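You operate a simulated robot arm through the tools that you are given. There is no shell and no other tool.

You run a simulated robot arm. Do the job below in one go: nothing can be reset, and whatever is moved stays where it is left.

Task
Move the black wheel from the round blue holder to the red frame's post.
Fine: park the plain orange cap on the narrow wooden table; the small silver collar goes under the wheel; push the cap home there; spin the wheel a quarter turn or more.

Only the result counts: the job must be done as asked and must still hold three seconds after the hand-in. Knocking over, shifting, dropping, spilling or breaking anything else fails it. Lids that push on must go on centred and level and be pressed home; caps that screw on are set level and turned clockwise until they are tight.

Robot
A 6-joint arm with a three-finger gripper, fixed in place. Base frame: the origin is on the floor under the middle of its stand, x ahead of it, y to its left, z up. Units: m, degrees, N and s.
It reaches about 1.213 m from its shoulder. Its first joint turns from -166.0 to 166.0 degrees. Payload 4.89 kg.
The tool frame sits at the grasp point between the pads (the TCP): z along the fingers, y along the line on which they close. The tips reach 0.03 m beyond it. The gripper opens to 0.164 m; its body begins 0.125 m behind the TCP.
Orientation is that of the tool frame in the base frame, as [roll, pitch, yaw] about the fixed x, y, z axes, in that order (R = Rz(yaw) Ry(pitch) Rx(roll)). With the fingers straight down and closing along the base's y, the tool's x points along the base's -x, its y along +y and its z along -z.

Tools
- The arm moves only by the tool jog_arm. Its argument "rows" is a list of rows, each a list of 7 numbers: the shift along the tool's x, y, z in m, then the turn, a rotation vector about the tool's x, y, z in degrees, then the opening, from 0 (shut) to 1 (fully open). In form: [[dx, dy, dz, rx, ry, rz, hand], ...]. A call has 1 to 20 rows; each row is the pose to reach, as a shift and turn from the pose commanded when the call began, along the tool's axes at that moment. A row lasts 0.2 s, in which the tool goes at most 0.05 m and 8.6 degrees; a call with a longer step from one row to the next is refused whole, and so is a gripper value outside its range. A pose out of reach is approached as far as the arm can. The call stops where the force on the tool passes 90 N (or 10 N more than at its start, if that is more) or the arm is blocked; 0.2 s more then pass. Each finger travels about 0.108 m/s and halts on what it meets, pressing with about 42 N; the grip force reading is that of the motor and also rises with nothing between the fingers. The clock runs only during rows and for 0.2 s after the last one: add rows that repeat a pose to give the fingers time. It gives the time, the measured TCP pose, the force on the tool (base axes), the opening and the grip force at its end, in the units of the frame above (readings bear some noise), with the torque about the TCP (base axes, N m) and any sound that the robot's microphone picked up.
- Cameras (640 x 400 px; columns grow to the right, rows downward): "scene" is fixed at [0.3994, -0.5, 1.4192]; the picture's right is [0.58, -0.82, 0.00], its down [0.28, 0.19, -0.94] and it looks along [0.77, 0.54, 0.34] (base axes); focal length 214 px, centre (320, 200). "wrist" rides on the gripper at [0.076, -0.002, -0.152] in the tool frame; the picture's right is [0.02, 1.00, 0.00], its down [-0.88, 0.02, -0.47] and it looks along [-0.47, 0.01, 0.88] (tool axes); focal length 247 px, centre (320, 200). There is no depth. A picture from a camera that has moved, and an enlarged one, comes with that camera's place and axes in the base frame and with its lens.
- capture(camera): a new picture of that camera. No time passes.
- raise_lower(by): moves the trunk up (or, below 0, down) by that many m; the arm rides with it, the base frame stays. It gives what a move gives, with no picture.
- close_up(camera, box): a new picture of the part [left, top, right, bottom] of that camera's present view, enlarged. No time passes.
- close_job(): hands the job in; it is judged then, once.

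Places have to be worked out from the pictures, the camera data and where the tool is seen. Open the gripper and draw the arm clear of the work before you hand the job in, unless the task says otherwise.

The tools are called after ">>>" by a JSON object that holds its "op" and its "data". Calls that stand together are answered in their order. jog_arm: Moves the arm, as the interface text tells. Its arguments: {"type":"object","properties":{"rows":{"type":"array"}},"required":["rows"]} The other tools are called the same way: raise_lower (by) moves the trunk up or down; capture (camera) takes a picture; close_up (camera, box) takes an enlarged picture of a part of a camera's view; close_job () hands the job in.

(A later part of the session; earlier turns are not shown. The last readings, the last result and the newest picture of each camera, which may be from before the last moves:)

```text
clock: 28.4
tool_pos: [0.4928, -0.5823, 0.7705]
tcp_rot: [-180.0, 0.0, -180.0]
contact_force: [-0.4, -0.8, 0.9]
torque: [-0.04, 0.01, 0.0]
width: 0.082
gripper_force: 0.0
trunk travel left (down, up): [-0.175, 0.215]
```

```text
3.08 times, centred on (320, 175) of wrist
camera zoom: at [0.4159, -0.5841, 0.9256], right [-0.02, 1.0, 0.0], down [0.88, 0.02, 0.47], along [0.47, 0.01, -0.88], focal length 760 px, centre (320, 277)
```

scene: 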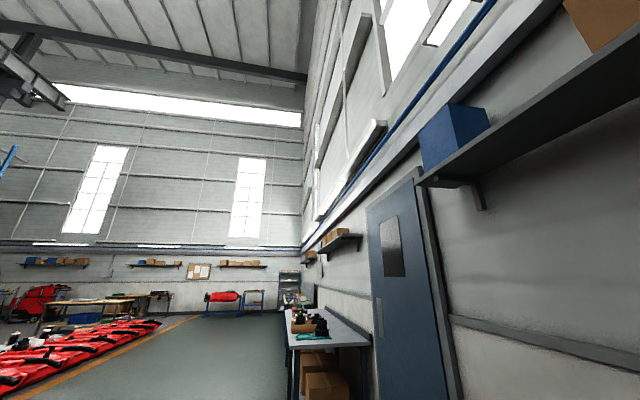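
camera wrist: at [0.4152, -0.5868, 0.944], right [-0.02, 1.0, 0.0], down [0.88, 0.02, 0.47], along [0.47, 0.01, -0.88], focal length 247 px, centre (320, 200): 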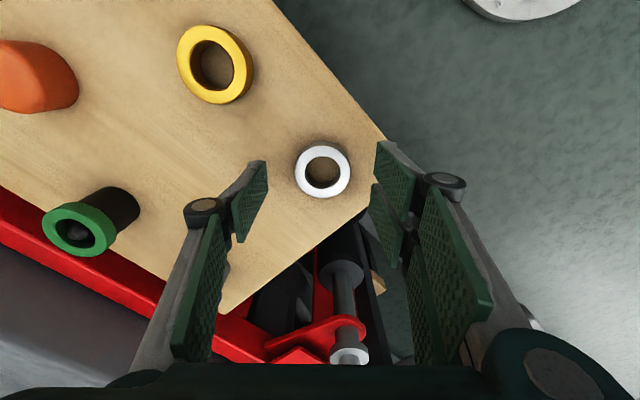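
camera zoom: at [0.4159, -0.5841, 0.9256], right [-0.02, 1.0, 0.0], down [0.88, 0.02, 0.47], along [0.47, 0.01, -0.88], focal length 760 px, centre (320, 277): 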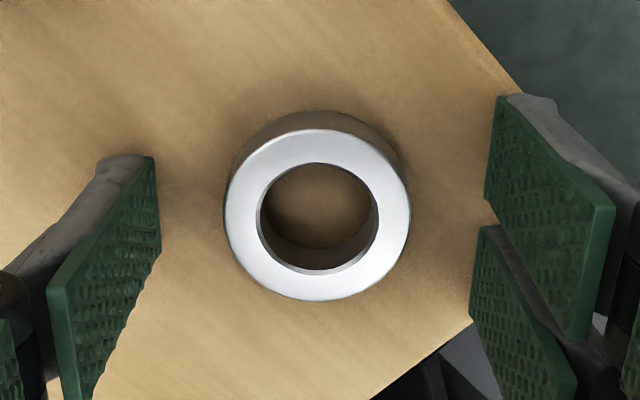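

Tips overlap the collar by about 11 mm. Small centring correction, then close on it.

>>> {"op": "jog_arm", "data": {"rows": [[0.002, -0.001, 0, 0, 0, 0, 0.45], [0.002, -0.001, 0, 0, 0, 0, 0.38], [0.002, -0.001, 0, 0, 0, 0, 0.32], [0.002, -0.001, 0, 0, 0, 0, 0.26], [0.002, -0.001, 0, 0, 0, 0, 0.2], [0.002, -0.001, 0, 0, 0, 0, 0.2]]}}

>>> {"op": "close_up", "data": {"camera": "wrist", "box": [220, 110, 420, 240]}}

```text
clock: 29.8
tool_pos: [0.4907, -0.5832, 0.7718]
tcp_rot: [-180.0, 0.0, 180.0]
contact_force: [-1.3, 1.2, 1.7]
torque: [-0.03, 0.04, 0.0]
width: 0.0439
gripper_force: 42.1
trunk travel left (down, up): [-0.175, 0.215]
```

```text
3.08 times, centred on (320, 175) of wrist
camera zoom: at [0.4138, -0.5853, 0.926], right [-0.02, 1.0, 0.0], down [0.88, 0.02, 0.47], along [0.47, 0.01, -0.88], focal length 760 px, centre (320, 277)
```

zoom: 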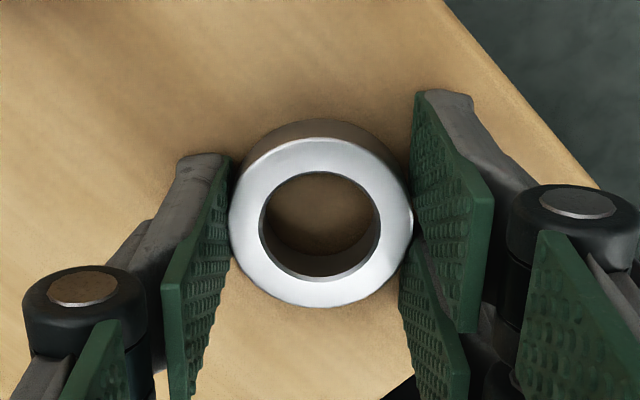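

Collar gripped (width 0.044). Lift straight up 0.18 m, then carry it over to the red post at about (0.731,-0.545).

>>> {"op": "jog_arm", "data": {"rows": [[0, 0, -0.01, 0, 0, 0, 0.2], [0, 0, -0.04, 0, 0, 0, 0.2], [0, 0, -0.08, 0, 0, 0, 0.2], [0, 0, -0.12, 0, 0, 0, 0.2], [0, 0, -0.16, 0, 0, 0, 0.2], [0, 0, -0.18, 0, 0, 0, 0.2], [-0.04, 0.007, -0.18, 0, 0, 0, 0.2], [-0.08, 0.013, -0.18, 0, 0, 0, 0.2], [-0.12, 0.02, -0.18, 0, 0, 0, 0.2], [-0.16, 0.026, -0.18, 0, 0, 0, 0.2], [-0.2, 0.033, -0.18, 0, 0, 0, 0.2], [-0.238, 0.038, -0.18, 0, 0, 0, 0.2], [-0.238, 0.038, -0.18, 0, 0, 0, 0.2]]}}

>>> {"op": "capture", "data": {"camera": "wrist"}}

>>> {"op": "close_up", "data": {"camera": "wrist", "box": [260, 110, 380, 220]}}

```text
clock: 32.6
tool_pos: [0.7296, -0.5474, 0.9507]
tcp_rot: [180.0, 0.1, 180.0]
contact_force: [0.1, -0.4, -1.4]
torque: [0.02, 0.04, -0.01]
width: 0.0441
gripper_force: 41.5
trunk travel left (down, up): [-0.175, 0.215]
```

```text
taken
camera wrist: at [0.6533, -0.5484, 1.1051], right [-0.02, 1.0, 0.0], down [0.88, 0.02, 0.47], along [0.47, 0.01, -0.88], focal length 247 px, centre (320, 200)
```

wrist: 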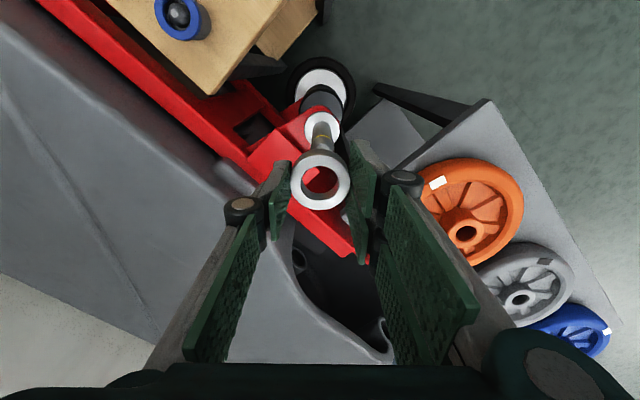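

```text
3.64 times, centred on (320, 165) of wrist
camera zoom: at [0.6533, -0.5484, 1.1051], right [-0.02, 1.0, 0.0], down [0.88, 0.02, 0.47], along [0.47, 0.01, -0.88], focal length 898 px, centre (320, 327)
```

zoom: 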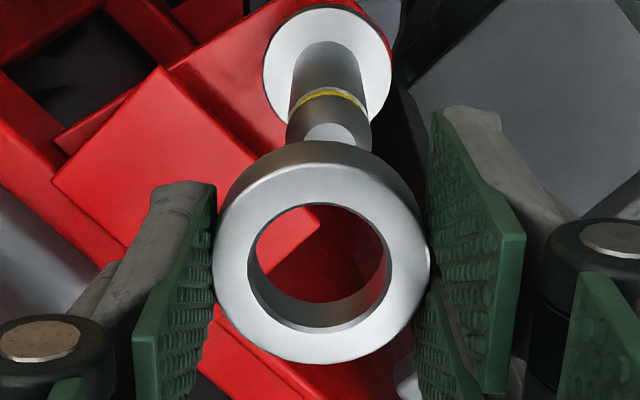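

The post tip shows just behind the collar. The post is about +3.5 mm in tool y and +2.5 mm in tool x from the collar's axis; I correct this and look again.

>>> {"op": "jog_arm", "data": {"rows": [[0.002, 0.0035, 0, 0, 0, 0, 0.2], [0.002, 0.0035, 0, 0, 0, 0, 0.2]]}}

>>> {"op": "close_up", "data": {"camera": "wrist", "box": [280, 120, 360, 210]}}

>>> {"op": "close_up", "data": {"camera": "wrist", "box": [300, 105, 350, 160]}}

```text
clock: 33.2
tool_pos: [0.7272, -0.5438, 0.9517]
tcp_rot: [-180.0, 0.0, 180.0]
contact_force: [0.1, 1.0, -2.1]
torque: [0.01, 0.01, -0.02]
width: 0.0438
gripper_force: 41.7
trunk travel left (down, up): [-0.175, 0.215]
```

```text
4.44 times, centred on (320, 165) of wrist
camera zoom: at [0.6502, -0.545, 1.1056], right [-0.02, 1.0, 0.0], down [0.88, 0.02, 0.47], along [0.47, 0.01, -0.88], focal length 1098 px, centre (320, 356)
```

zoom: 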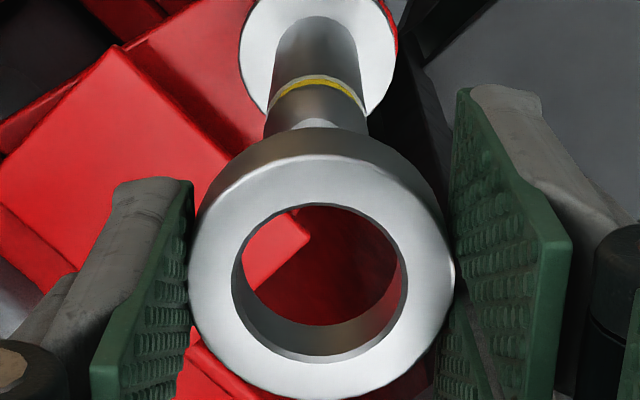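

```text
7.27 times, centred on (325, 132) of wrist
camera zoom: at [0.6502, -0.545, 1.1056], right [-0.02, 1.0, 0.0], down [0.88, 0.02, 0.47], along [0.47, 0.01, -0.88], focal length 1796 px, centre (284, 691)
```

zoom: 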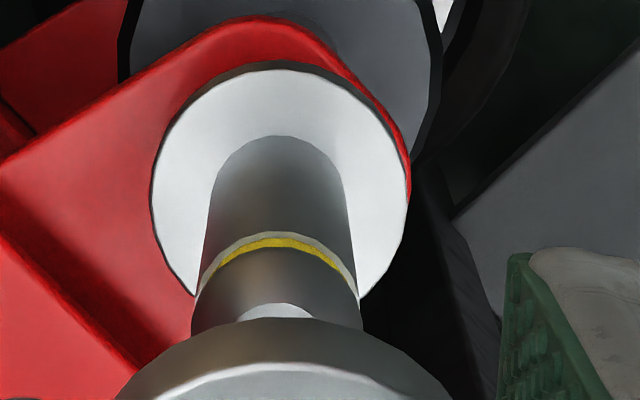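

The collar is now within ~1.5 mm of the post axis. I make the final small y correction and descend 45 mm to just above the tip, then recheck.

>>> {"op": "jog_arm", "data": {"rows": [[-0.0005, -0.0013, 0.015, 0, 0, 0, 0.2], [-0.0005, -0.0013, 0.03, 0, 0, 0, 0.2], [-0.0005, -0.0013, 0.045, 0, 0, 0, 0.2], [-0.0005, -0.0013, 0.045, 0, 0, 0, 0.2]]}}

>>> {"op": "close_up", "data": {"camera": "wrist", "box": [280, 120, 360, 210]}}

```text
clock: 34.2
tool_pos: [0.7286, -0.5447, 0.9059]
tcp_rot: [-179.9, 0.0, 180.0]
contact_force: [-0.4, -0.6, -1.3]
torque: [0.02, 0.01, 0.03]
width: 0.0439
gripper_force: 41.9
trunk travel left (down, up): [-0.175, 0.215]
```

```text
4.44 times, centred on (320, 165) of wrist
camera zoom: at [0.6514, -0.5461, 1.0597], right [-0.02, 1.0, 0.0], down [0.88, 0.02, 0.47], along [0.47, 0.01, -0.88], focal length 1098 px, centre (320, 356)
```

zoom: 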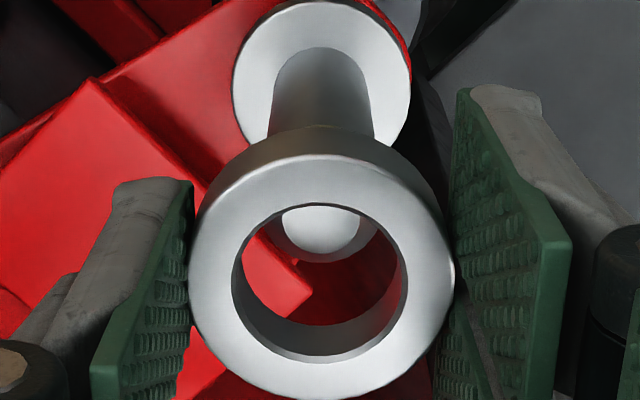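

The tip is now visible through the collar's bore, well centred laterally. Descending 20 mm so the tip enters the bore, watching forces.

>>> {"op": "jog_arm", "data": {"rows": [[0, 0, 0.005, 0, 0, 0, 0.2], [0, 0, 0.01, 0, 0, 0, 0.2], [0, 0, 0.015, 0, 0, 0, 0.2], [0, 0, 0.02, 0, 0, 0, 0.2], [0, 0, 0.02, 0, 0, 0, 0.2]]}}

>>> {"op": "close_up", "data": {"camera": "wrist", "box": [280, 120, 360, 210]}}

```text
clock: 35.4
tool_pos: [0.7261, -0.544, 0.8845]
tcp_rot: [179.9, 0.0, -180.0]
contact_force: [0.3, -0.1, -1.3]
torque: [0.02, 0.01, -0.01]
width: 0.0441
gripper_force: 42.1
trunk travel left (down, up): [-0.175, 0.215]
```

```text
4.44 times, centred on (320, 165) of wrist
camera zoom: at [0.6508, -0.5448, 1.0395], right [-0.02, 1.0, 0.0], down [0.88, 0.02, 0.47], along [0.47, 0.01, -0.88], focal length 1098 px, centre (320, 356)
```

zoom: 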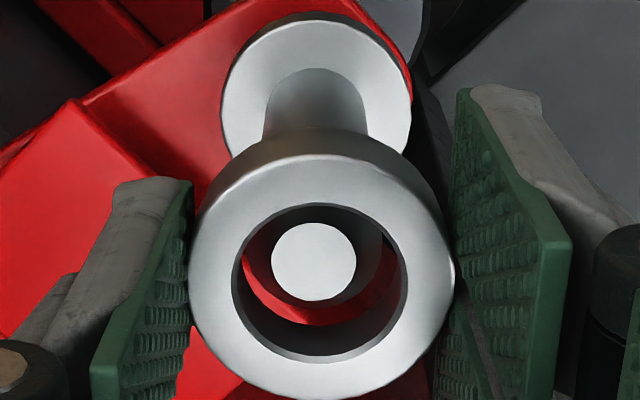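

The tip is inside the bore with no contact force; it is ~1 mm to the -y side, so I'll shift -1 mm and slide the collar down the post.

>>> {"op": "jog_arm", "data": {"rows": [[0, -0.001, 0.005, 0, 0, 0, 0.2], [0, -0.001, 0.015, 0, 0, 0, 0.2], [0, -0.001, 0.025, 0, 0, 0, 0.2], [0, -0.001, 0.035, 0, 0, 0, 0.2], [0, -0.001, 0.045, 0, 0, 0, 0.2], [0, -0.001, 0.055, 0, 0, 0, 0.2], [0, -0.001, 0.055, 0, 0, 0, 0.2]]}}

>>> {"op": "capture", "data": {"camera": "wrist"}}

>>> {"op": "close_up", "data": {"camera": "wrist", "box": [260, 120, 380, 230]}}

```text
clock: 37.0
tool_pos: [0.7283, -0.5443, 0.8316]
tcp_rot: [180.0, 0.0, -179.9]
contact_force: [0.3, 0.3, -2.3]
torque: [0.0, 0.01, -0.02]
width: 0.044
gripper_force: 42.1
trunk travel left (down, up): [-0.175, 0.215]
```

```text
taken
camera wrist: at [0.6506, -0.546, 0.9848], right [-0.02, 1.0, 0.0], down [0.88, 0.02, 0.47], along [0.47, 0.01, -0.88], focal length 247 px, centre (320, 200)
```

wrist: 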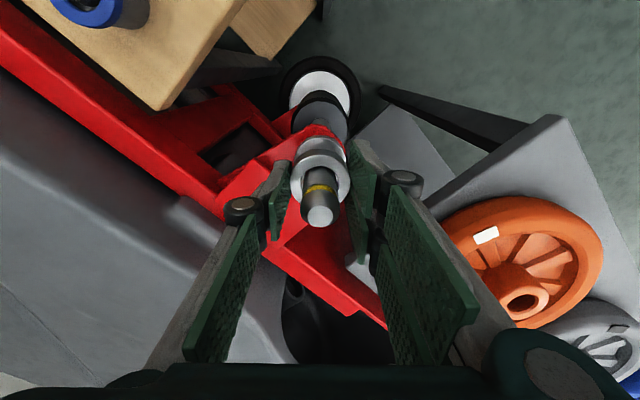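

```text
3.64 times, centred on (320, 175) of wrist
camera zoom: at [0.6506, -0.546, 0.9848], right [-0.02, 1.0, 0.0], down [0.88, 0.02, 0.47], along [0.47, 0.01, -0.88], focal length 898 px, centre (320, 291)
```

zoom: 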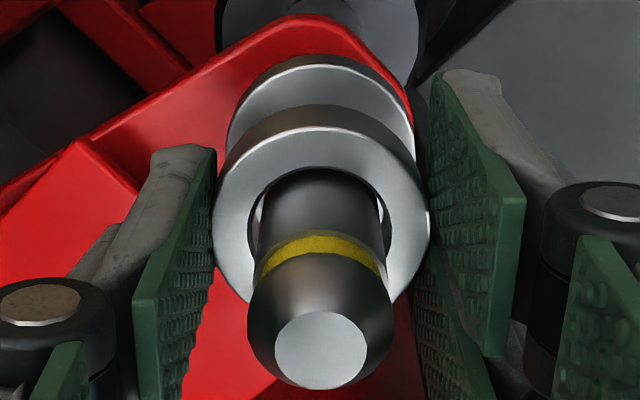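

The collar is threaded on the post and sliding freely. Continuing down towards the shoulder.

>>> {"op": "jog_arm", "data": {"rows": [[0, 0, 0.008, 0, 0, 0, 0.2], [0, 0, 0.016, 0, 0, 0, 0.2], [0, 0, 0.02, 0, 0, 0, 0.2], [0, 0, 0.02, 0, 0, 0, 0.2]]}}

>>> {"op": "close_up", "data": {"camera": "wrist", "box": [260, 120, 380, 230]}}

```text
clock: 38.0
tool_pos: [0.7274, -0.5451, 0.8112]
tcp_rot: [179.9, 0.0, 180.0]
contact_force: [-0.5, 0.6, -1.8]
torque: [0.0, 0.02, 0.01]
width: 0.0439
gripper_force: 41.7
trunk travel left (down, up): [-0.175, 0.215]
```

```text
3.64 times, centred on (320, 175) of wrist
camera zoom: at [0.6503, -0.5464, 0.9655], right [-0.02, 1.0, 0.0], down [0.88, 0.02, 0.47], along [0.47, 0.01, -0.88], focal length 898 px, centre (320, 291)
```

zoom: 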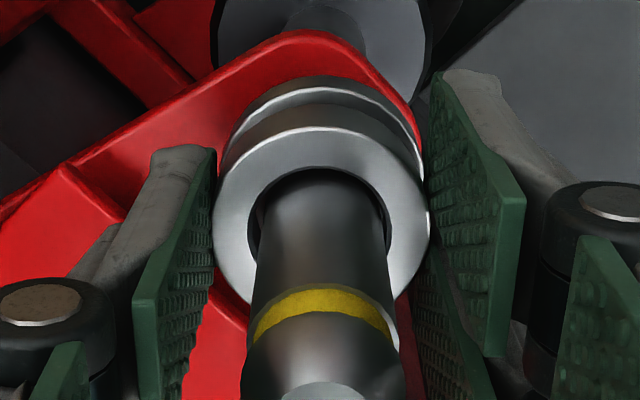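

>>> {"op": "jog_arm", "data": {"rows": [[0, 0, 0.003, 0, 0, 0, 0.2], [0, 0, 0.006, 0, 0, 0, 0.2], [0, 0, 0.008, 0, 0, 0, 0.2], [0, 0, 0.008, 0, 0, 0, 0.2]]}}

>>> {"op": "close_up", "data": {"camera": "wrist", "box": [260, 120, 380, 230]}}

```text
clock: 39.0
tool_pos: [0.7275, -0.5453, 0.8032]
tcp_rot: [-180.0, 0.1, 180.0]
contact_force: [-0.2, -0.1, -0.7]
torque: [-0.04, -0.02, -0.04]
width: 0.0439
gripper_force: 42.1
trunk travel left (down, up): [-0.175, 0.215]
```

```text
3.64 times, centred on (320, 175) of wrist
camera zoom: at [0.6506, -0.5461, 0.9568], right [-0.02, 1.0, 0.0], down [0.88, 0.02, 0.47], along [0.47, 0.01, -0.88], focal length 898 px, centre (320, 291)
```

zoom: 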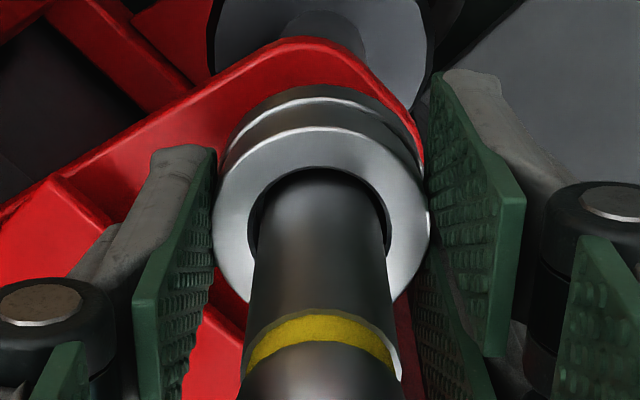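

Only a few millimetres of gap remain. Continuing slowly to seat it.

>>> {"op": "jog_arm", "data": {"rows": [[0, 0, 0.0015, 0, 0, 0, 0.2], [0, 0, 0.003, 0, 0, 0, 0.2], [0, 0, 0.004, 0, 0, 0, 0.2], [0, 0, 0.004, 0, 0, 0, 0.2]]}}

>>> {"op": "close_up", "data": {"camera": "wrist", "box": [260, 120, 380, 230]}}

```text
clock: 40.0
tool_pos: [0.7268, -0.5446, 0.8006]
tcp_rot: [179.9, 0.1, 180.0]
contact_force: [9.9, -4.2, 34.0]
torque: [-0.13, -0.31, 0.04]
width: 0.0441
gripper_force: 42.1
trunk travel left (down, up): [-0.175, 0.215]
```

```text
3.64 times, centred on (320, 175) of wrist
camera zoom: at [0.6497, -0.5459, 0.9539], right [-0.02, 1.0, 0.0], down [0.88, 0.02, 0.47], along [0.47, 0.01, -0.88], focal length 898 px, centre (320, 291)
```

zoom: 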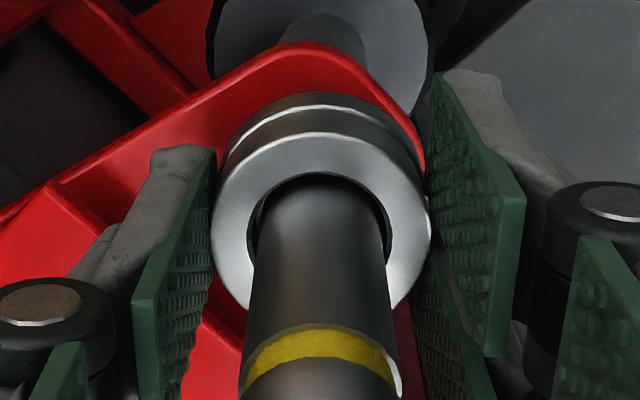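

The collar has seated on the shoulder (34 N). Back off slightly, then open the fingers.

>>> {"op": "jog_arm", "data": {"rows": [[0, 0, -0.0015, 0, 0, 0, 0.2], [0, 0, -0.0015, 0, 0, 0, 0.2], [0, 0, -0.0015, 0, 0, 0, 0.3], [0, 0, -0.0015, 0, 0, 0, 0.36], [0, 0, -0.0015, 0, 0, 0, 0.42], [0, 0, -0.0015, 0, 0, 0, 0.42]]}}

>>> {"op": "capture", "data": {"camera": "wrist"}}

>>> {"op": "close_up", "data": {"camera": "wrist", "box": [260, 120, 380, 230]}}

```text
clock: 41.4
tool_pos: [0.7264, -0.5437, 0.8018]
tcp_rot: [180.0, 0.0, 180.0]
contact_force: [0.2, -1.0, 0.1]
torque: [-0.01, -0.02, -0.03]
width: 0.0688
gripper_force: 0.0
trunk travel left (down, up): [-0.175, 0.215]
```

```text
taken
camera wrist: at [0.6496, -0.5461, 0.9543], right [-0.02, 1.0, 0.0], down [0.88, 0.02, 0.47], along [0.47, 0.01, -0.88], focal length 247 px, centre (320, 200)
```

wrist: 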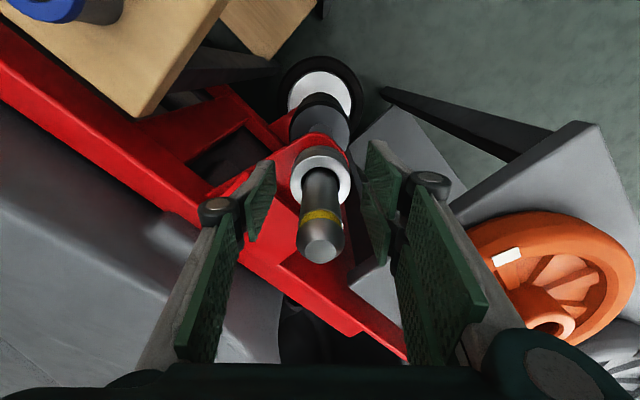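

```text
3.64 times, centred on (320, 175) of wrist
camera zoom: at [0.6496, -0.5461, 0.9543], right [-0.02, 1.0, 0.0], down [0.88, 0.02, 0.47], along [0.47, 0.01, -0.88], focal length 898 px, centre (320, 291)
```

zoom: 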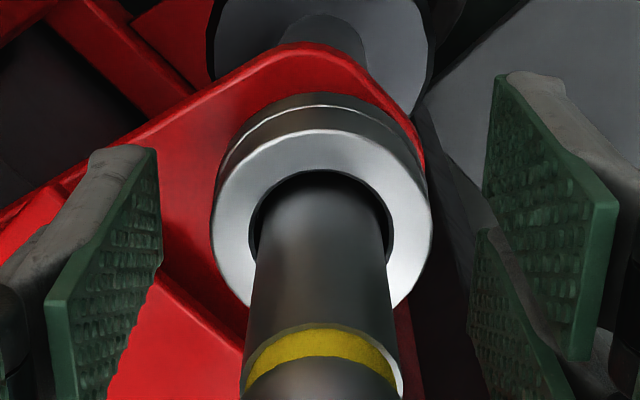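

The collar rests on the shoulder, released. Before leaving, I'll measure the post tip in the tool frame from here and again after lifting 0.15 m, to fix its position for the blind wheel placement.

>>> {"op": "close_up", "data": {"camera": "wrist", "box": [280, 200, 360, 280]}}

>>> {"op": "jog_arm", "data": {"rows": [[0, 0, -0.03, 0, 0, 0, 0.42], [0, 0, -0.06, 0, 0, 0, 0.42], [0, 0, -0.09, 0, 0, 0, 0.42], [0, 0, -0.12, 0, 0, 0, 0.42], [0, 0, -0.15, 0, 0, 0, 0.42], [0, 0, -0.15, 0, 0, 0, 0.42], [0, 0, -0.15, 0, 0, 0, 0.42]]}}

>>> {"op": "close_up", "data": {"camera": "wrist", "box": [290, 110, 350, 180]}}

```text
5.00 times, centred on (320, 240) of wrist
camera zoom: at [0.6496, -0.5461, 0.9543], right [-0.02, 1.0, 0.0], down [0.88, 0.02, 0.47], along [0.47, 0.01, -0.88], focal length 1235 px, centre (320, 0)
```

zoom: 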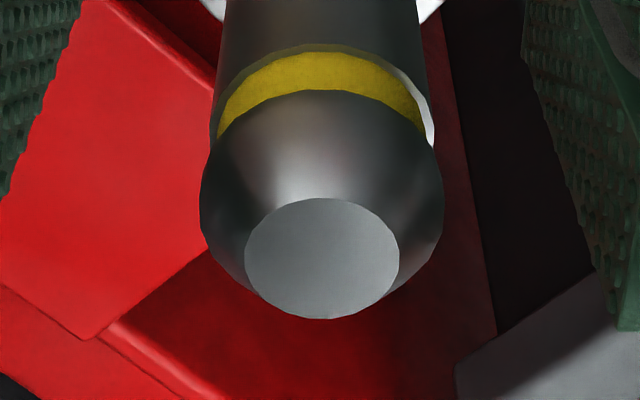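

```text
clock: 43.0
tool_pos: [0.7259, -0.5458, 0.9509]
tcp_rot: [-180.0, 0.0, -179.9]
contact_force: [-0.5, 1.1, 0.5]
torque: [-0.04, -0.05, 0.04]
width: 0.0686
gripper_force: 0.1
trunk travel left (down, up): [-0.175, 0.215]
```

```text
5.71 times, centred on (320, 145) of wrist
camera zoom: at [0.6502, -0.5462, 1.1047], right [-0.02, 1.0, 0.0], down [0.88, 0.02, 0.47], along [0.47, 0.01, -0.88], focal length 1411 px, centre (320, 514)
```

zoom: 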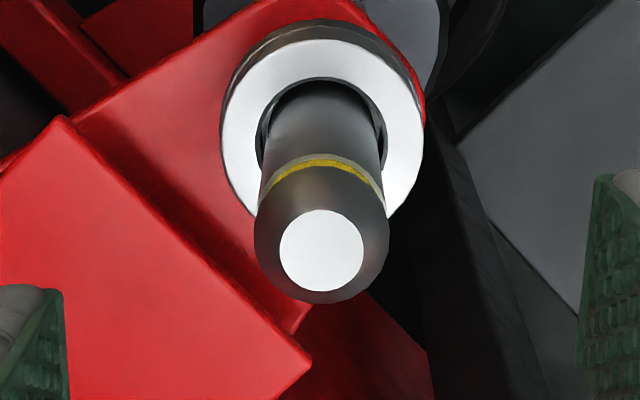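

The tip measurements from both heights agree: the post axis is at tool (0.000, -0.0002) of the present commanded pose, tip z≈0.863. I'll call this pose P. Now raise and travel back to above the wheel (base shift -0.568, -0.4987).

>>> {"op": "jog_arm", "data": {"rows": [[0, 0, -0.04, 0, 0, 0, 0.42], [0, 0, -0.08, 0, 0, 0, 0.42], [0.035, -0.031, -0.08, 0, 0, 0, 0.42], [0.07, -0.062, -0.08, 0, 0, 0, 0.42], [0.105, -0.093, -0.08, 0, 0, 0, 0.42], [0.14, -0.124, -0.08, 0, 0, 0, 0.42], [0.175, -0.155, -0.08, 0, 0, 0, 0.42], [0.21, -0.186, -0.08, 0, 0, 0, 0.42], [0.245, -0.217, -0.08, 0, 0, 0, 0.42], [0.28, -0.248, -0.08, 0, 0, 0, 0.42], [0.315, -0.279, -0.08, 0, 0, 0, 0.42], [0.35, -0.31, -0.08, 0, 0, 0, 0.42], [0.385, -0.341, -0.08, 0, 0, 0, 0.42], [0.42, -0.372, -0.08, 0, 0, 0, 0.42], [0.455, -0.403, -0.08, 0, 0, 0, 0.42], [0.49, -0.434, -0.08, 0, 0, 0, 0.42], [0.525, -0.465, -0.08, 0, 0, 0, 0.42], [0.555, -0.487, -0.08, 0, 0, 0, 0.42], [0.568, -0.4987, -0.08, 0, 0, 0, 0.42], [0.568, -0.4987, -0.08, 0, 0, 0, 0.42]]}}

>>> {"op": "capture", "data": {"camera": "wrist"}}

>>> {"op": "close_up", "data": {"camera": "wrist", "box": [260, 90, 380, 220]}}

```text
clock: 47.2
tool_pos: [0.1609, -1.0428, 1.032]
tcp_rot: [180.0, 0.0, 180.0]
contact_force: [-0.6, -0.4, 0.3]
torque: [0.04, -0.01, 0.0]
width: 0.0689
gripper_force: 0.1
trunk travel left (down, up): [-0.175, 0.215]
```

```text
taken
camera wrist: at [0.0837, -1.0441, 1.1861], right [-0.02, 1.0, 0.0], down [0.88, 0.02, 0.47], along [0.47, 0.01, -0.88], focal length 247 px, centre (320, 200)
```

wrist: 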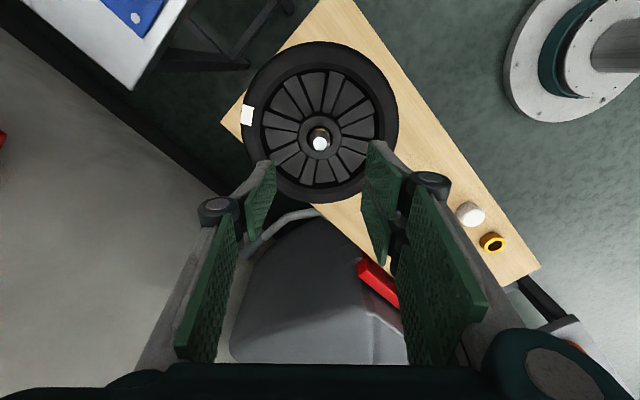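

```text
3.08 times, centred on (320, 155) of wrist
camera zoom: at [0.0837, -1.0441, 1.1861], right [-0.02, 1.0, 0.0], down [0.88, 0.02, 0.47], along [0.47, 0.01, -0.88], focal length 760 px, centre (320, 338)
```

zoom: 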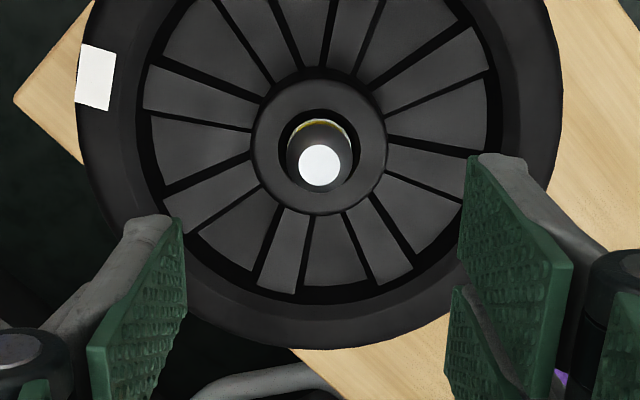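

The cap's gone and the holder's post is visible in the hub: bore ≈30 mm against a ≈24 mm shaft, so there's useful clearance. I'll zoom in for a precise hub reading before descending.

>>> {"op": "close_up", "data": {"camera": "wrist", "box": [290, 110, 350, 165]}}

```text
7.27 times, centred on (320, 138) of wrist
camera zoom: at [0.0837, -1.0441, 1.1861], right [-0.02, 1.0, 0.0], down [0.88, 0.02, 0.47], along [0.47, 0.01, -0.88], focal length 1796 px, centre (320, 654)
```

zoom: 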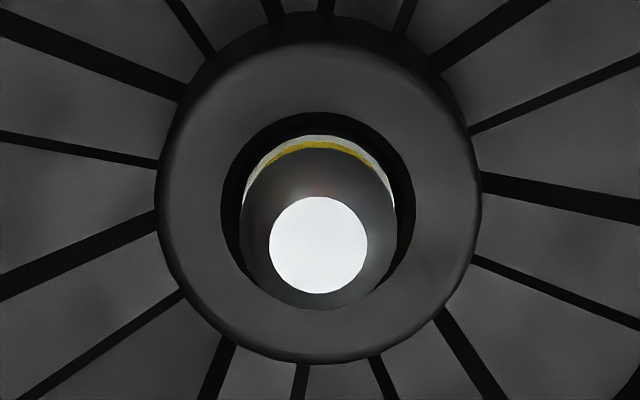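

The hub axis is about +3 mm in tool x here. I'll shift +3 mm and descend 0.10 m (tips still above hub top z≈0.889), then check clearances.

>>> {"op": "jog_arm", "data": {"rows": [[0.003, 0, 0.03, 0, 0, 0, 0.43], [0.003, 0, 0.06, 0, 0, 0, 0.43], [0.003, 0, 0.085, 0, 0, 0, 0.43], [0.003, 0, 0.1, 0, 0, 0, 0.43], [0.003, 0, 0.1, 0, 0, 0, 0.43]]}}

>>> {"op": "capture", "data": {"camera": "wrist"}}

>>> {"op": "close_up", "data": {"camera": "wrist", "box": [240, 120, 400, 240]}}

```text
clock: 48.4
tool_pos: [0.156, -1.0436, 0.9292]
tcp_rot: [-180.0, 0.0, 180.0]
contact_force: [-0.6, -0.1, -0.3]
torque: [0.05, -0.03, -0.02]
width: 0.0705
gripper_force: 0.0
trunk travel left (down, up): [-0.175, 0.215]
```

```text
taken
camera wrist: at [0.0789, -1.0447, 1.0842], right [-0.02, 1.0, 0.0], down [0.88, 0.02, 0.47], along [0.47, 0.01, -0.88], focal length 247 px, centre (320, 200)
```

wrist: 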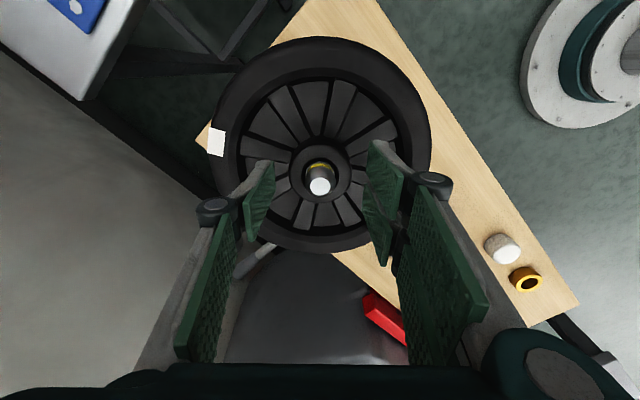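

```text
3.33 times, centred on (320, 180) of wrist
camera zoom: at [0.0789, -1.0447, 1.0842], right [-0.02, 1.0, 0.0], down [0.88, 0.02, 0.47], along [0.47, 0.01, -0.88], focal length 823 px, centre (320, 267)
```

zoom: 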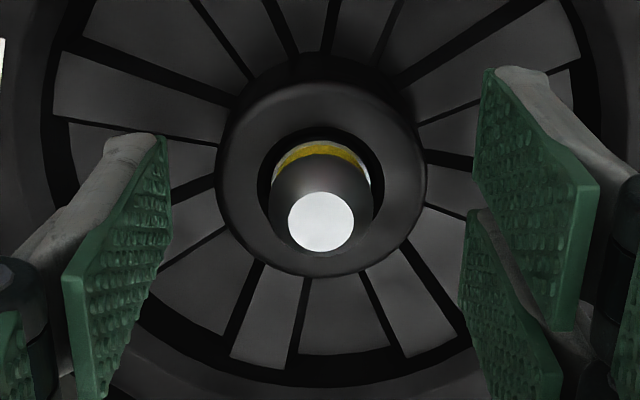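

Clearances look good: fingers will enter between hub and rim. Descending 22 mm so the tips reach about 17 mm below the hub top, just above the web.

>>> {"op": "jog_arm", "data": {"rows": [[0, 0, 0.006, 0, 0, 0, 0.43], [0, 0, 0.012, 0, 0, 0, 0.43], [0, 0, 0.018, 0, 0, 0, 0.43], [0, 0, 0.022, 0, 0, 0, 0.43], [0, 0, 0.022, 0, 0, 0, 0.43]]}}

>>> {"op": "close_up", "data": {"camera": "wrist", "box": [240, 120, 400, 240]}}

```text
clock: 49.6
tool_pos: [0.1567, -1.0436, 0.9082]
tcp_rot: [-180.0, -0.1, -180.0]
contact_force: [0.9, -0.8, -0.4]
torque: [0.01, 0.0, 0.01]
width: 0.0706
gripper_force: 0.2
trunk travel left (down, up): [-0.175, 0.215]
```

```text
3.33 times, centred on (320, 180) of wrist
camera zoom: at [0.0798, -1.0444, 1.0625], right [-0.02, 1.0, 0.0], down [0.88, 0.02, 0.47], along [0.47, 0.01, -0.88], focal length 823 px, centre (320, 267)
```

zoom: 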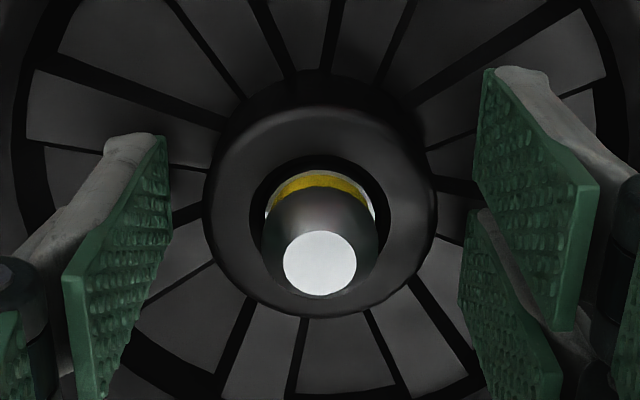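

No contact. Closing on the hub now.

>>> {"op": "jog_arm", "data": {"rows": [[0, 0, 0, 0, 0, 0, 0.38], [0, 0, 0, 0, 0, 0, 0.33], [0, 0, 0, 0, 0, 0, 0.28], [0, 0, 0, 0, 0, 0, 0.24], [0, 0, 0, 0, 0, 0, 0.24]]}}

>>> {"op": "close_up", "data": {"camera": "wrist", "box": [240, 120, 400, 240]}}

```text
clock: 50.8
tool_pos: [0.1568, -1.0432, 0.9087]
tcp_rot: [180.0, 0.0, 179.9]
contact_force: [1.1, -0.3, 0.1]
torque: [0.01, -0.01, -0.03]
width: 0.0519
gripper_force: 41.6
trunk travel left (down, up): [-0.175, 0.215]
```

```text
3.33 times, centred on (320, 180) of wrist
camera zoom: at [0.0798, -1.0444, 1.0627], right [-0.02, 1.0, 0.0], down [0.88, 0.02, 0.47], along [0.47, 0.01, -0.88], focal length 823 px, centre (320, 267)
```

zoom: 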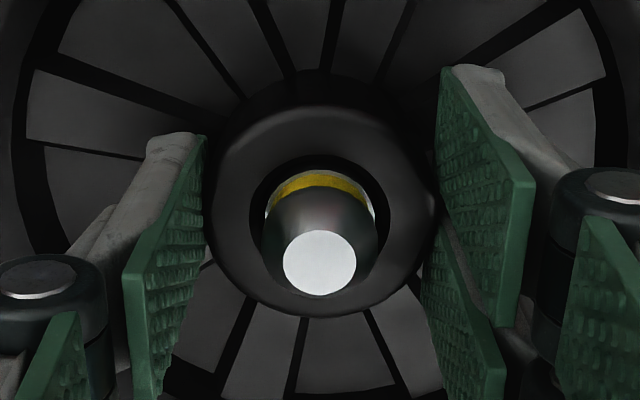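

The hub is gripped (0.052 m) with no side load, and it is centred within about 1–2 mm. Now lifting the wheel gently off the holder.

>>> {"op": "jog_arm", "data": {"rows": [[0, 0, -0.003, 0, 0, 0, 0.24], [0, 0, -0.007, 0, 0, 0, 0.24], [0, 0, -0.012, 0, 0, 0, 0.24], [0, 0, -0.02, 0, 0, 0, 0.24], [0, 0, -0.03, 0, 0, 0, 0.24], [0, 0, -0.03, 0, 0, 0, 0.24]]}}

>>> {"op": "capture", "data": {"camera": "wrist"}}

```text
clock: 52.2
tool_pos: [0.1553, -1.0434, 0.9377]
tcp_rot: [180.0, 0.0, 180.0]
contact_force: [0.2, 0.2, -7.5]
torque: [0.02, 0.04, 0.02]
width: 0.052
gripper_force: 41.8
trunk travel left (down, up): [-0.175, 0.215]
```

```text
taken
camera wrist: at [0.0792, -1.0445, 1.0926], right [-0.02, 1.0, 0.0], down [0.88, 0.02, 0.47], along [0.47, 0.01, -0.88], focal length 247 px, centre (320, 200)
```

wrist: 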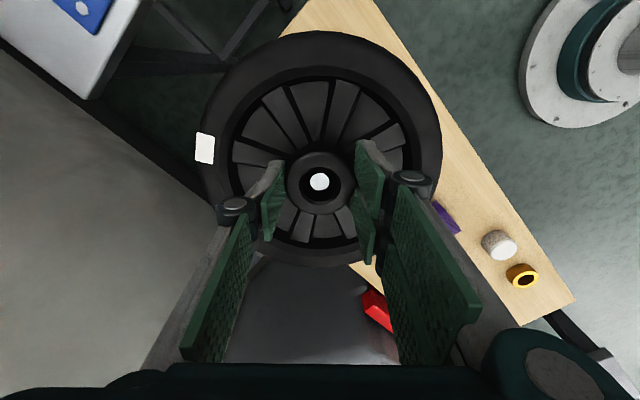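

The wheel lifts cleanly (weight about 7.5 N, no side force). Continue up 0.09 m and then travel along to pose P over the red post.

>>> {"op": "jog_arm", "data": {"rows": [[0, 0, -0.02, 0, 0, 0, 0.24], [0, 0, -0.04, 0, 0, 0, 0.24], [0, 0, -0.06, 0, 0, 0, 0.24], [0, 0, -0.08, 0, 0, 0, 0.24], [0, 0, -0.095, 0, 0, 0, 0.24], [0, 0, -0.095, 0, 0, 0, 0.24]]}}

>>> {"op": "capture", "data": {"camera": "wrist"}}

>>> {"op": "close_up", "data": {"camera": "wrist", "box": [270, 130, 370, 230]}}

```text
clock: 53.6
tool_pos: [0.1559, -1.0435, 1.0336]
tcp_rot: [-179.9, 0.0, 180.0]
contact_force: [0.1, 0.0, -7.0]
torque: [-0.04, 0.02, -0.02]
width: 0.0519
gripper_force: 41.9
trunk travel left (down, up): [-0.175, 0.215]
```

```text
taken
camera wrist: at [0.0794, -1.0444, 1.1875], right [-0.02, 1.0, 0.0], down [0.88, 0.02, 0.47], along [0.47, 0.01, -0.88], focal length 247 px, centre (320, 200)
```

wrist: 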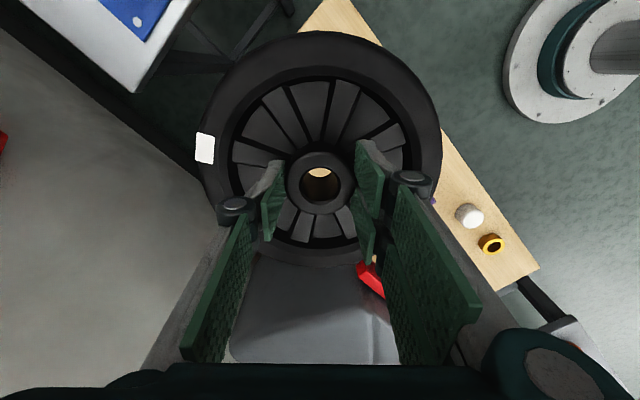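

```text
4.00 times, centred on (320, 180) of wrist
camera zoom: at [0.0794, -1.0444, 1.1875], right [-0.02, 1.0, 0.0], down [0.88, 0.02, 0.47], along [0.47, 0.01, -0.88], focal length 988 px, centre (320, 280)
```

zoom: 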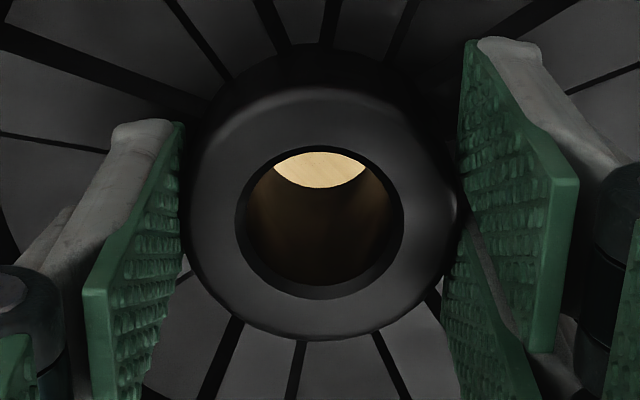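

I can see straight through the bore: hub length ≈50 mm and the wheel hangs level and centred. Travelling to pose P above the red post at this height.

>>> {"op": "jog_arm", "data": {"rows": [[-0.03, 0.026, 0, 0, 0, 0, 0.24], [-0.06, 0.0524, 0, 0, 0, 0, 0.24], [-0.09, 0.0786, 0, 0, 0, 0, 0.24], [-0.12, 0.1048, 0, 0, 0, 0, 0.24], [-0.15, 0.131, 0, 0, 0, 0, 0.24], [-0.18, 0.157, 0, 0, 0, 0, 0.24], [-0.21, 0.183, 0, 0, 0, 0, 0.24], [-0.24, 0.21, 0, 0, 0, 0, 0.24], [-0.27, 0.236, 0, 0, 0, 0, 0.24], [-0.3, 0.262, 0, 0, 0, 0, 0.24], [-0.33, 0.288, 0, 0, 0, 0, 0.24], [-0.36, 0.314, 0, 0, 0, 0, 0.24], [-0.39, 0.34, 0, 0, 0, 0, 0.24], [-0.42, 0.367, 0, 0, 0, 0, 0.24], [-0.45, 0.393, 0, 0, 0, 0, 0.24], [-0.48, 0.419, 0, 0, 0, 0, 0.24], [-0.51, 0.445, 0, 0, 0, 0, 0.24], [-0.54, 0.472, 0, 0, 0, 0, 0.24], [-0.571, 0.4987, 0, 0, 0, 0, 0.24], [-0.571, 0.4987, 0, 0, 0, 0, 0.24]]}}

>>> {"op": "capture", "data": {"camera": "wrist"}}

>>> {"op": "close_up", "data": {"camera": "wrist", "box": [270, 130, 370, 230]}}

```text
clock: 57.8
tool_pos: [0.7286, -0.5444, 1.033]
tcp_rot: [179.9, 0.1, 179.9]
contact_force: [0.3, 1.7, -7.4]
torque: [-0.03, 0.1, 0.02]
width: 0.052
gripper_force: 41.9
trunk travel left (down, up): [-0.175, 0.215]
```

```text
taken
camera wrist: at [0.652, -0.5465, 1.1871], right [-0.02, 1.0, 0.0], down [0.88, 0.02, 0.47], along [0.47, 0.01, -0.88], focal length 247 px, centre (320, 200)
```

wrist: 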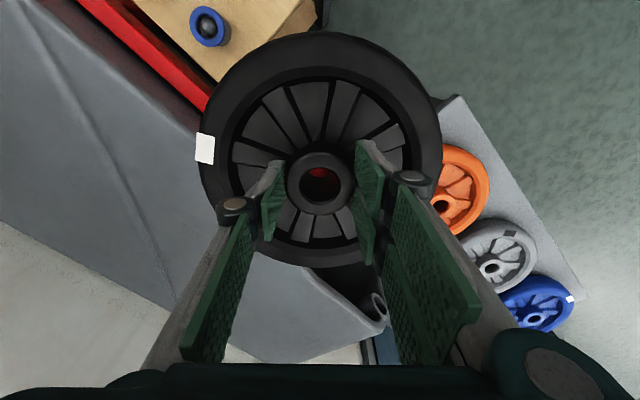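

```text
4.00 times, centred on (320, 180) of wrist
camera zoom: at [0.652, -0.5465, 1.1871], right [-0.02, 1.0, 0.0], down [0.88, 0.02, 0.47], along [0.47, 0.01, -0.88], focal length 988 px, centre (320, 280)
```

zoom: 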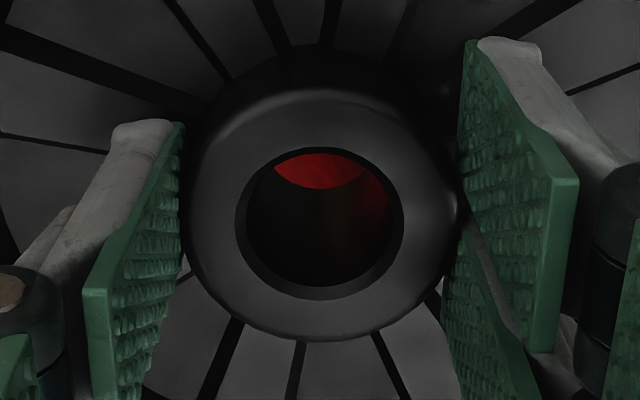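

Red shows through the bore as expected. Descending 90 mm to just above the post tip (contact expected near TCP z≈0.925).

>>> {"op": "jog_arm", "data": {"rows": [[0, 0, 0.03, 0, 0, 0, 0.24], [0, 0, 0.06, 0, 0, 0, 0.24], [0, 0, 0.08, 0, 0, 0, 0.24], [0, 0, 0.093, 0, 0, 0, 0.24], [0, 0, 0.093, 0, 0, 0, 0.24]]}}

>>> {"op": "close_up", "data": {"camera": "wrist", "box": [270, 130, 370, 230]}}

```text
clock: 59.0
tool_pos: [0.7273, -0.5454, 0.9395]
tcp_rot: [-180.0, 0.0, 180.0]
contact_force: [-0.5, -0.3, -6.2]
torque: [0.01, 0.04, 0.01]
width: 0.0519
gripper_force: 42.1
trunk travel left (down, up): [-0.175, 0.215]
```

```text
4.00 times, centred on (320, 180) of wrist
camera zoom: at [0.65, -0.5464, 1.0938], right [-0.02, 1.0, 0.0], down [0.88, 0.02, 0.47], along [0.47, 0.01, -0.88], focal length 988 px, centre (320, 280)
```

zoom: 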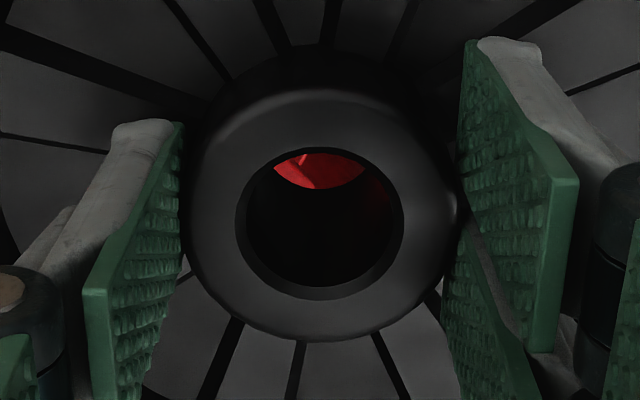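

Still no contact. Lowering in 3 mm steps through the expected tip height.

>>> {"op": "jog_arm", "data": {"rows": [[0, 0, 0.004, 0, 0, 0, 0.24], [0, 0, 0.008, 0, 0, 0, 0.24], [0, 0, 0.012, 0, 0, 0, 0.24], [0, 0, 0.016, 0, 0, 0, 0.24], [0, 0, 0.02, 0, 0, 0, 0.24], [0, 0, 0.02, 0, 0, 0, 0.24]]}}

>>> {"op": "close_up", "data": {"camera": "wrist", "box": [270, 130, 370, 230]}}

```text
clock: 60.4
tool_pos: [0.7276, -0.5448, 0.92]
tcp_rot: [180.0, -0.1, 180.0]
contact_force: [0.4, -0.7, -7.9]
torque: [-0.01, 0.02, 0.02]
width: 0.0518
gripper_force: 42.6
trunk travel left (down, up): [-0.175, 0.215]
```

```text
4.00 times, centred on (320, 180) of wrist
camera zoom: at [0.6503, -0.546, 1.0738], right [-0.02, 1.0, 0.0], down [0.88, 0.02, 0.47], along [0.47, 0.01, -0.88], focal length 988 px, centre (320, 280)
```

zoom: 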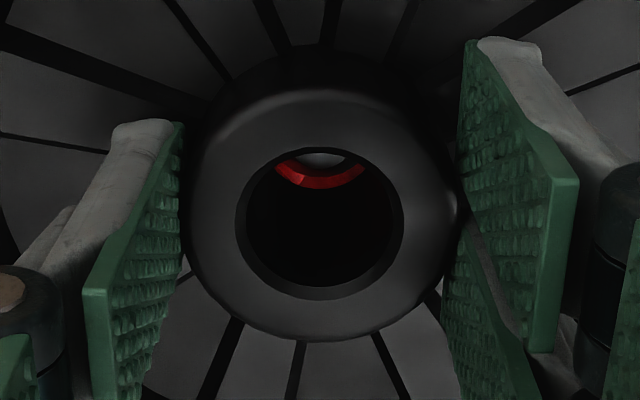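

The post tip is showing in the bore, centred, with no contact. Continue down 20 mm.

>>> {"op": "jog_arm", "data": {"rows": [[0, 0, 0.004, 0, 0, 0, 0.24], [0, 0, 0.008, 0, 0, 0, 0.24], [0, 0, 0.012, 0, 0, 0, 0.24], [0, 0, 0.016, 0, 0, 0, 0.24], [0, 0, 0.02, 0, 0, 0, 0.24], [0, 0, 0.02, 0, 0, 0, 0.24]]}}

>>> {"op": "close_up", "data": {"camera": "wrist", "box": [270, 130, 370, 230]}}

```text
clock: 61.8
tool_pos: [0.7266, -0.5456, 0.9007]
tcp_rot: [-180.0, 0.0, 179.9]
contact_force: [-3.2, 0.0, -6.4]
torque: [0.01, 0.16, 0.01]
width: 0.0517
gripper_force: 42.2
trunk travel left (down, up): [-0.175, 0.215]
```

```text
4.00 times, centred on (320, 180) of wrist
camera zoom: at [0.6503, -0.5466, 1.0544], right [-0.02, 1.0, 0.0], down [0.88, 0.02, 0.47], along [0.47, 0.01, -0.88], focal length 988 px, centre (320, 280)
```

zoom: 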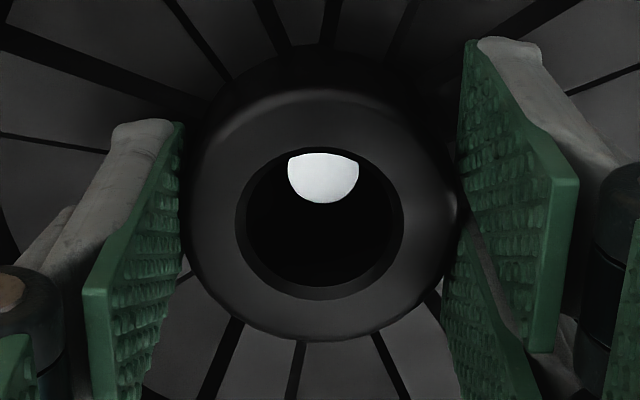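

A slight -3 N x-force appears; I'll shift 0.5 mm towards -x (tool +x) and continue down another 16 mm watching it.

>>> {"op": "jog_arm", "data": {"rows": [[0.0005, 0, 0.004, 0, 0, 0, 0.24], [0.0005, 0, 0.008, 0, 0, 0, 0.24], [0.0005, 0, 0.012, 0, 0, 0, 0.24], [0.0005, 0, 0.016, 0, 0, 0, 0.24], [0.0005, 0, 0.016, 0, 0, 0, 0.24]]}}

>>> {"op": "close_up", "data": {"camera": "wrist", "box": [270, 130, 370, 230]}}

```text
clock: 63.0
tool_pos: [0.7281, -0.5455, 0.8845]
tcp_rot: [-180.0, 0.0, 179.9]
contact_force: [-1.7, -0.3, -7.5]
torque: [-0.01, 0.07, 0.02]
width: 0.052
gripper_force: 42.1
trunk travel left (down, up): [-0.175, 0.215]
```

```text
4.00 times, centred on (320, 180) of wrist
camera zoom: at [0.6503, -0.5467, 1.0385], right [-0.02, 1.0, 0.0], down [0.88, 0.02, 0.47], along [0.47, 0.01, -0.88], focal length 988 px, centre (320, 280)
```

zoom: 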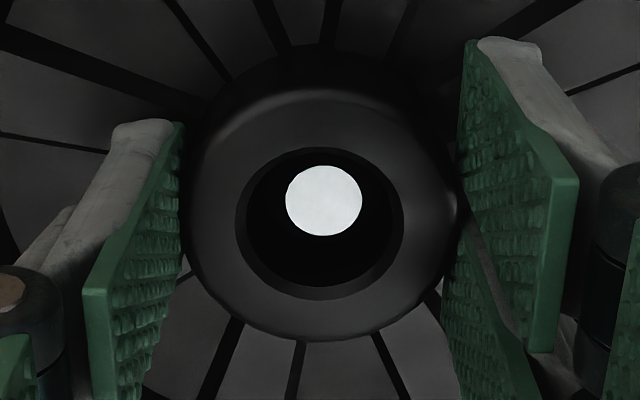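

Sliding down freely. Continue another 28 mm.

>>> {"op": "jog_arm", "data": {"rows": [[0.0005, 0.0005, 0.006, 0, 0, 0, 0.24], [0.0005, 0.0005, 0.012, 0, 0, 0, 0.24], [0.0005, 0.0005, 0.018, 0, 0, 0, 0.24], [0.0005, 0.0005, 0.024, 0, 0, 0, 0.24], [0.0005, 0.0005, 0.028, 0, 0, 0, 0.24], [0.0005, 0.0005, 0.028, 0, 0, 0, 0.24]]}}

>>> {"op": "close_up", "data": {"camera": "wrist", "box": [250, 120, 390, 240]}}

```text
clock: 64.4
tool_pos: [0.7269, -0.5427, 0.8563]
tcp_rot: [-179.9, 0.0, 180.0]
contact_force: [0.2, 0.4, -7.5]
torque: [-0.02, 0.01, 0.03]
width: 0.0517
gripper_force: 42.1
trunk travel left (down, up): [-0.175, 0.215]
```

```text
3.33 times, centred on (320, 180) of wrist
camera zoom: at [0.6491, -0.545, 1.0104], right [-0.02, 1.0, 0.0], down [0.88, 0.02, 0.47], along [0.47, 0.01, -0.88], focal length 823 px, centre (320, 267)
```

zoom: 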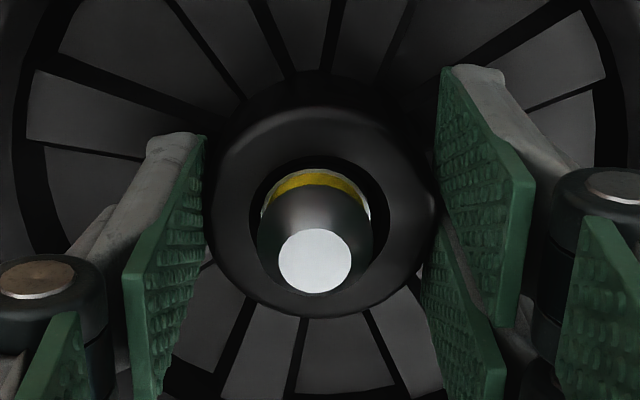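

The wheel is nearly at its seat (tip protrusion matches what it was on the holder). Shift -1 mm y and feel downward in small steps.

>>> {"op": "jog_arm", "data": {"rows": [[0, -0.001, 0.001, 0, 0, 0, 0.24], [0, -0.001, 0.002, 0, 0, 0, 0.24], [0, -0.001, 0.003, 0, 0, 0, 0.24], [0, -0.001, 0.003, 0, 0, 0, 0.24]]}}

```text
clock: 65.4
tool_pos: [0.726, -0.5443, 0.8568]
tcp_rot: [-179.8, 0.1, 180.0]
contact_force: [13.4, 2.2, 36.2]
torque: [0.12, -0.56, 0.04]
width: 0.0521
gripper_force: 42.1
trunk travel left (down, up): [-0.175, 0.215]
```

Contact: about 43 N relative to before, seemingly seated. I'll compare the tip protrusion with the picture from the holder.

>>> {"op": "close_up", "data": {"camera": "wrist", "box": [240, 120, 400, 240]}}

>>> {"op": "capture", "data": {"camera": "wrist"}}

```text
3.33 times, centred on (320, 180) of wrist
camera zoom: at [0.6486, -0.5457, 1.0095], right [-0.02, 1.0, 0.0], down [0.88, 0.02, 0.47], along [0.47, 0.01, -0.88], focal length 823 px, centre (320, 267)
```

zoom: 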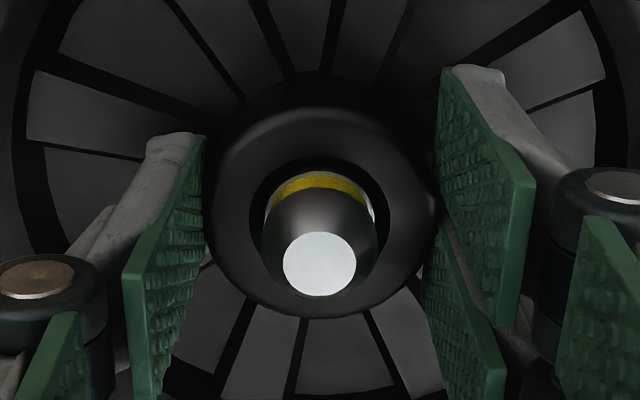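

```text
taken
camera wrist: at [0.6486, -0.5457, 1.0095], right [-0.02, 1.0, 0.0], down [0.88, 0.02, 0.47], along [0.47, 0.01, -0.88], focal length 247 px, centre (320, 200)
```

wrist: 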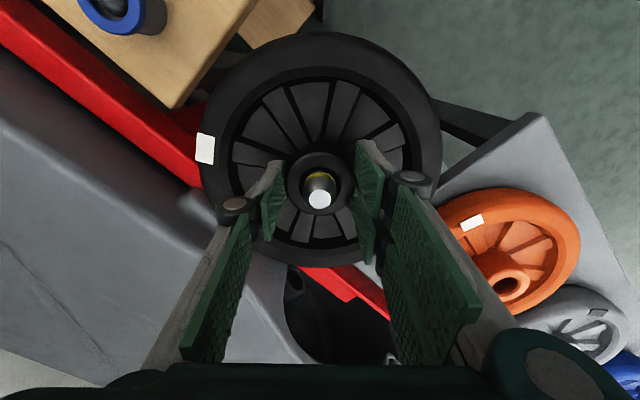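

The tip protrusion matches the holder view exactly, so the wheel is seated on the collar. Relieve the load and open the fingers.

>>> {"op": "jog_arm", "data": {"rows": [[0.0003, 0, -0.0018, 0, 0, 0, 0.24], [0.0003, 0, -0.0018, 0, 0, 0, 0.24]]}}

```text
clock: 66.0
tool_pos: [0.7258, -0.5449, 0.8557]
tcp_rot: [-180.0, 0.0, 179.9]
contact_force: [2.8, 4.0, 8.6]
torque: [0.17, -0.19, 0.04]
width: 0.0519
gripper_force: 42.5
trunk travel left (down, up): [-0.175, 0.215]
```

>>> {"op": "jog_arm", "data": {"rows": [[0, 0, -0.0003, 0, 0, 0, 0.3], [0, 0, -0.0003, 0, 0, 0, 0.35], [0, 0, -0.0003, 0, 0, 0, 0.4], [0, 0, -0.0003, 0, 0, 0, 0.43], [0, 0, -0.0003, 0, 0, 0, 0.43]]}}

>>> {"op": "close_up", "data": {"camera": "wrist", "box": [240, 120, 400, 240]}}

```text
clock: 67.2
tool_pos: [0.7262, -0.5454, 0.8563]
tcp_rot: [180.0, 0.1, 180.0]
contact_force: [-0.4, 0.7, 0.0]
torque: [-0.01, -0.01, -0.03]
width: 0.0705
gripper_force: 0.0
trunk travel left (down, up): [-0.175, 0.215]
```

```text
3.33 times, centred on (320, 180) of wrist
camera zoom: at [0.6487, -0.5465, 1.0104], right [-0.02, 1.0, 0.0], down [0.88, 0.02, 0.47], along [0.47, 0.01, -0.88], focal length 823 px, centre (320, 267)
```

zoom: 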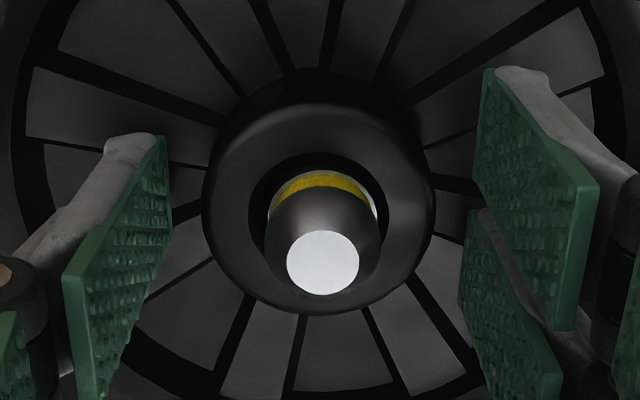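

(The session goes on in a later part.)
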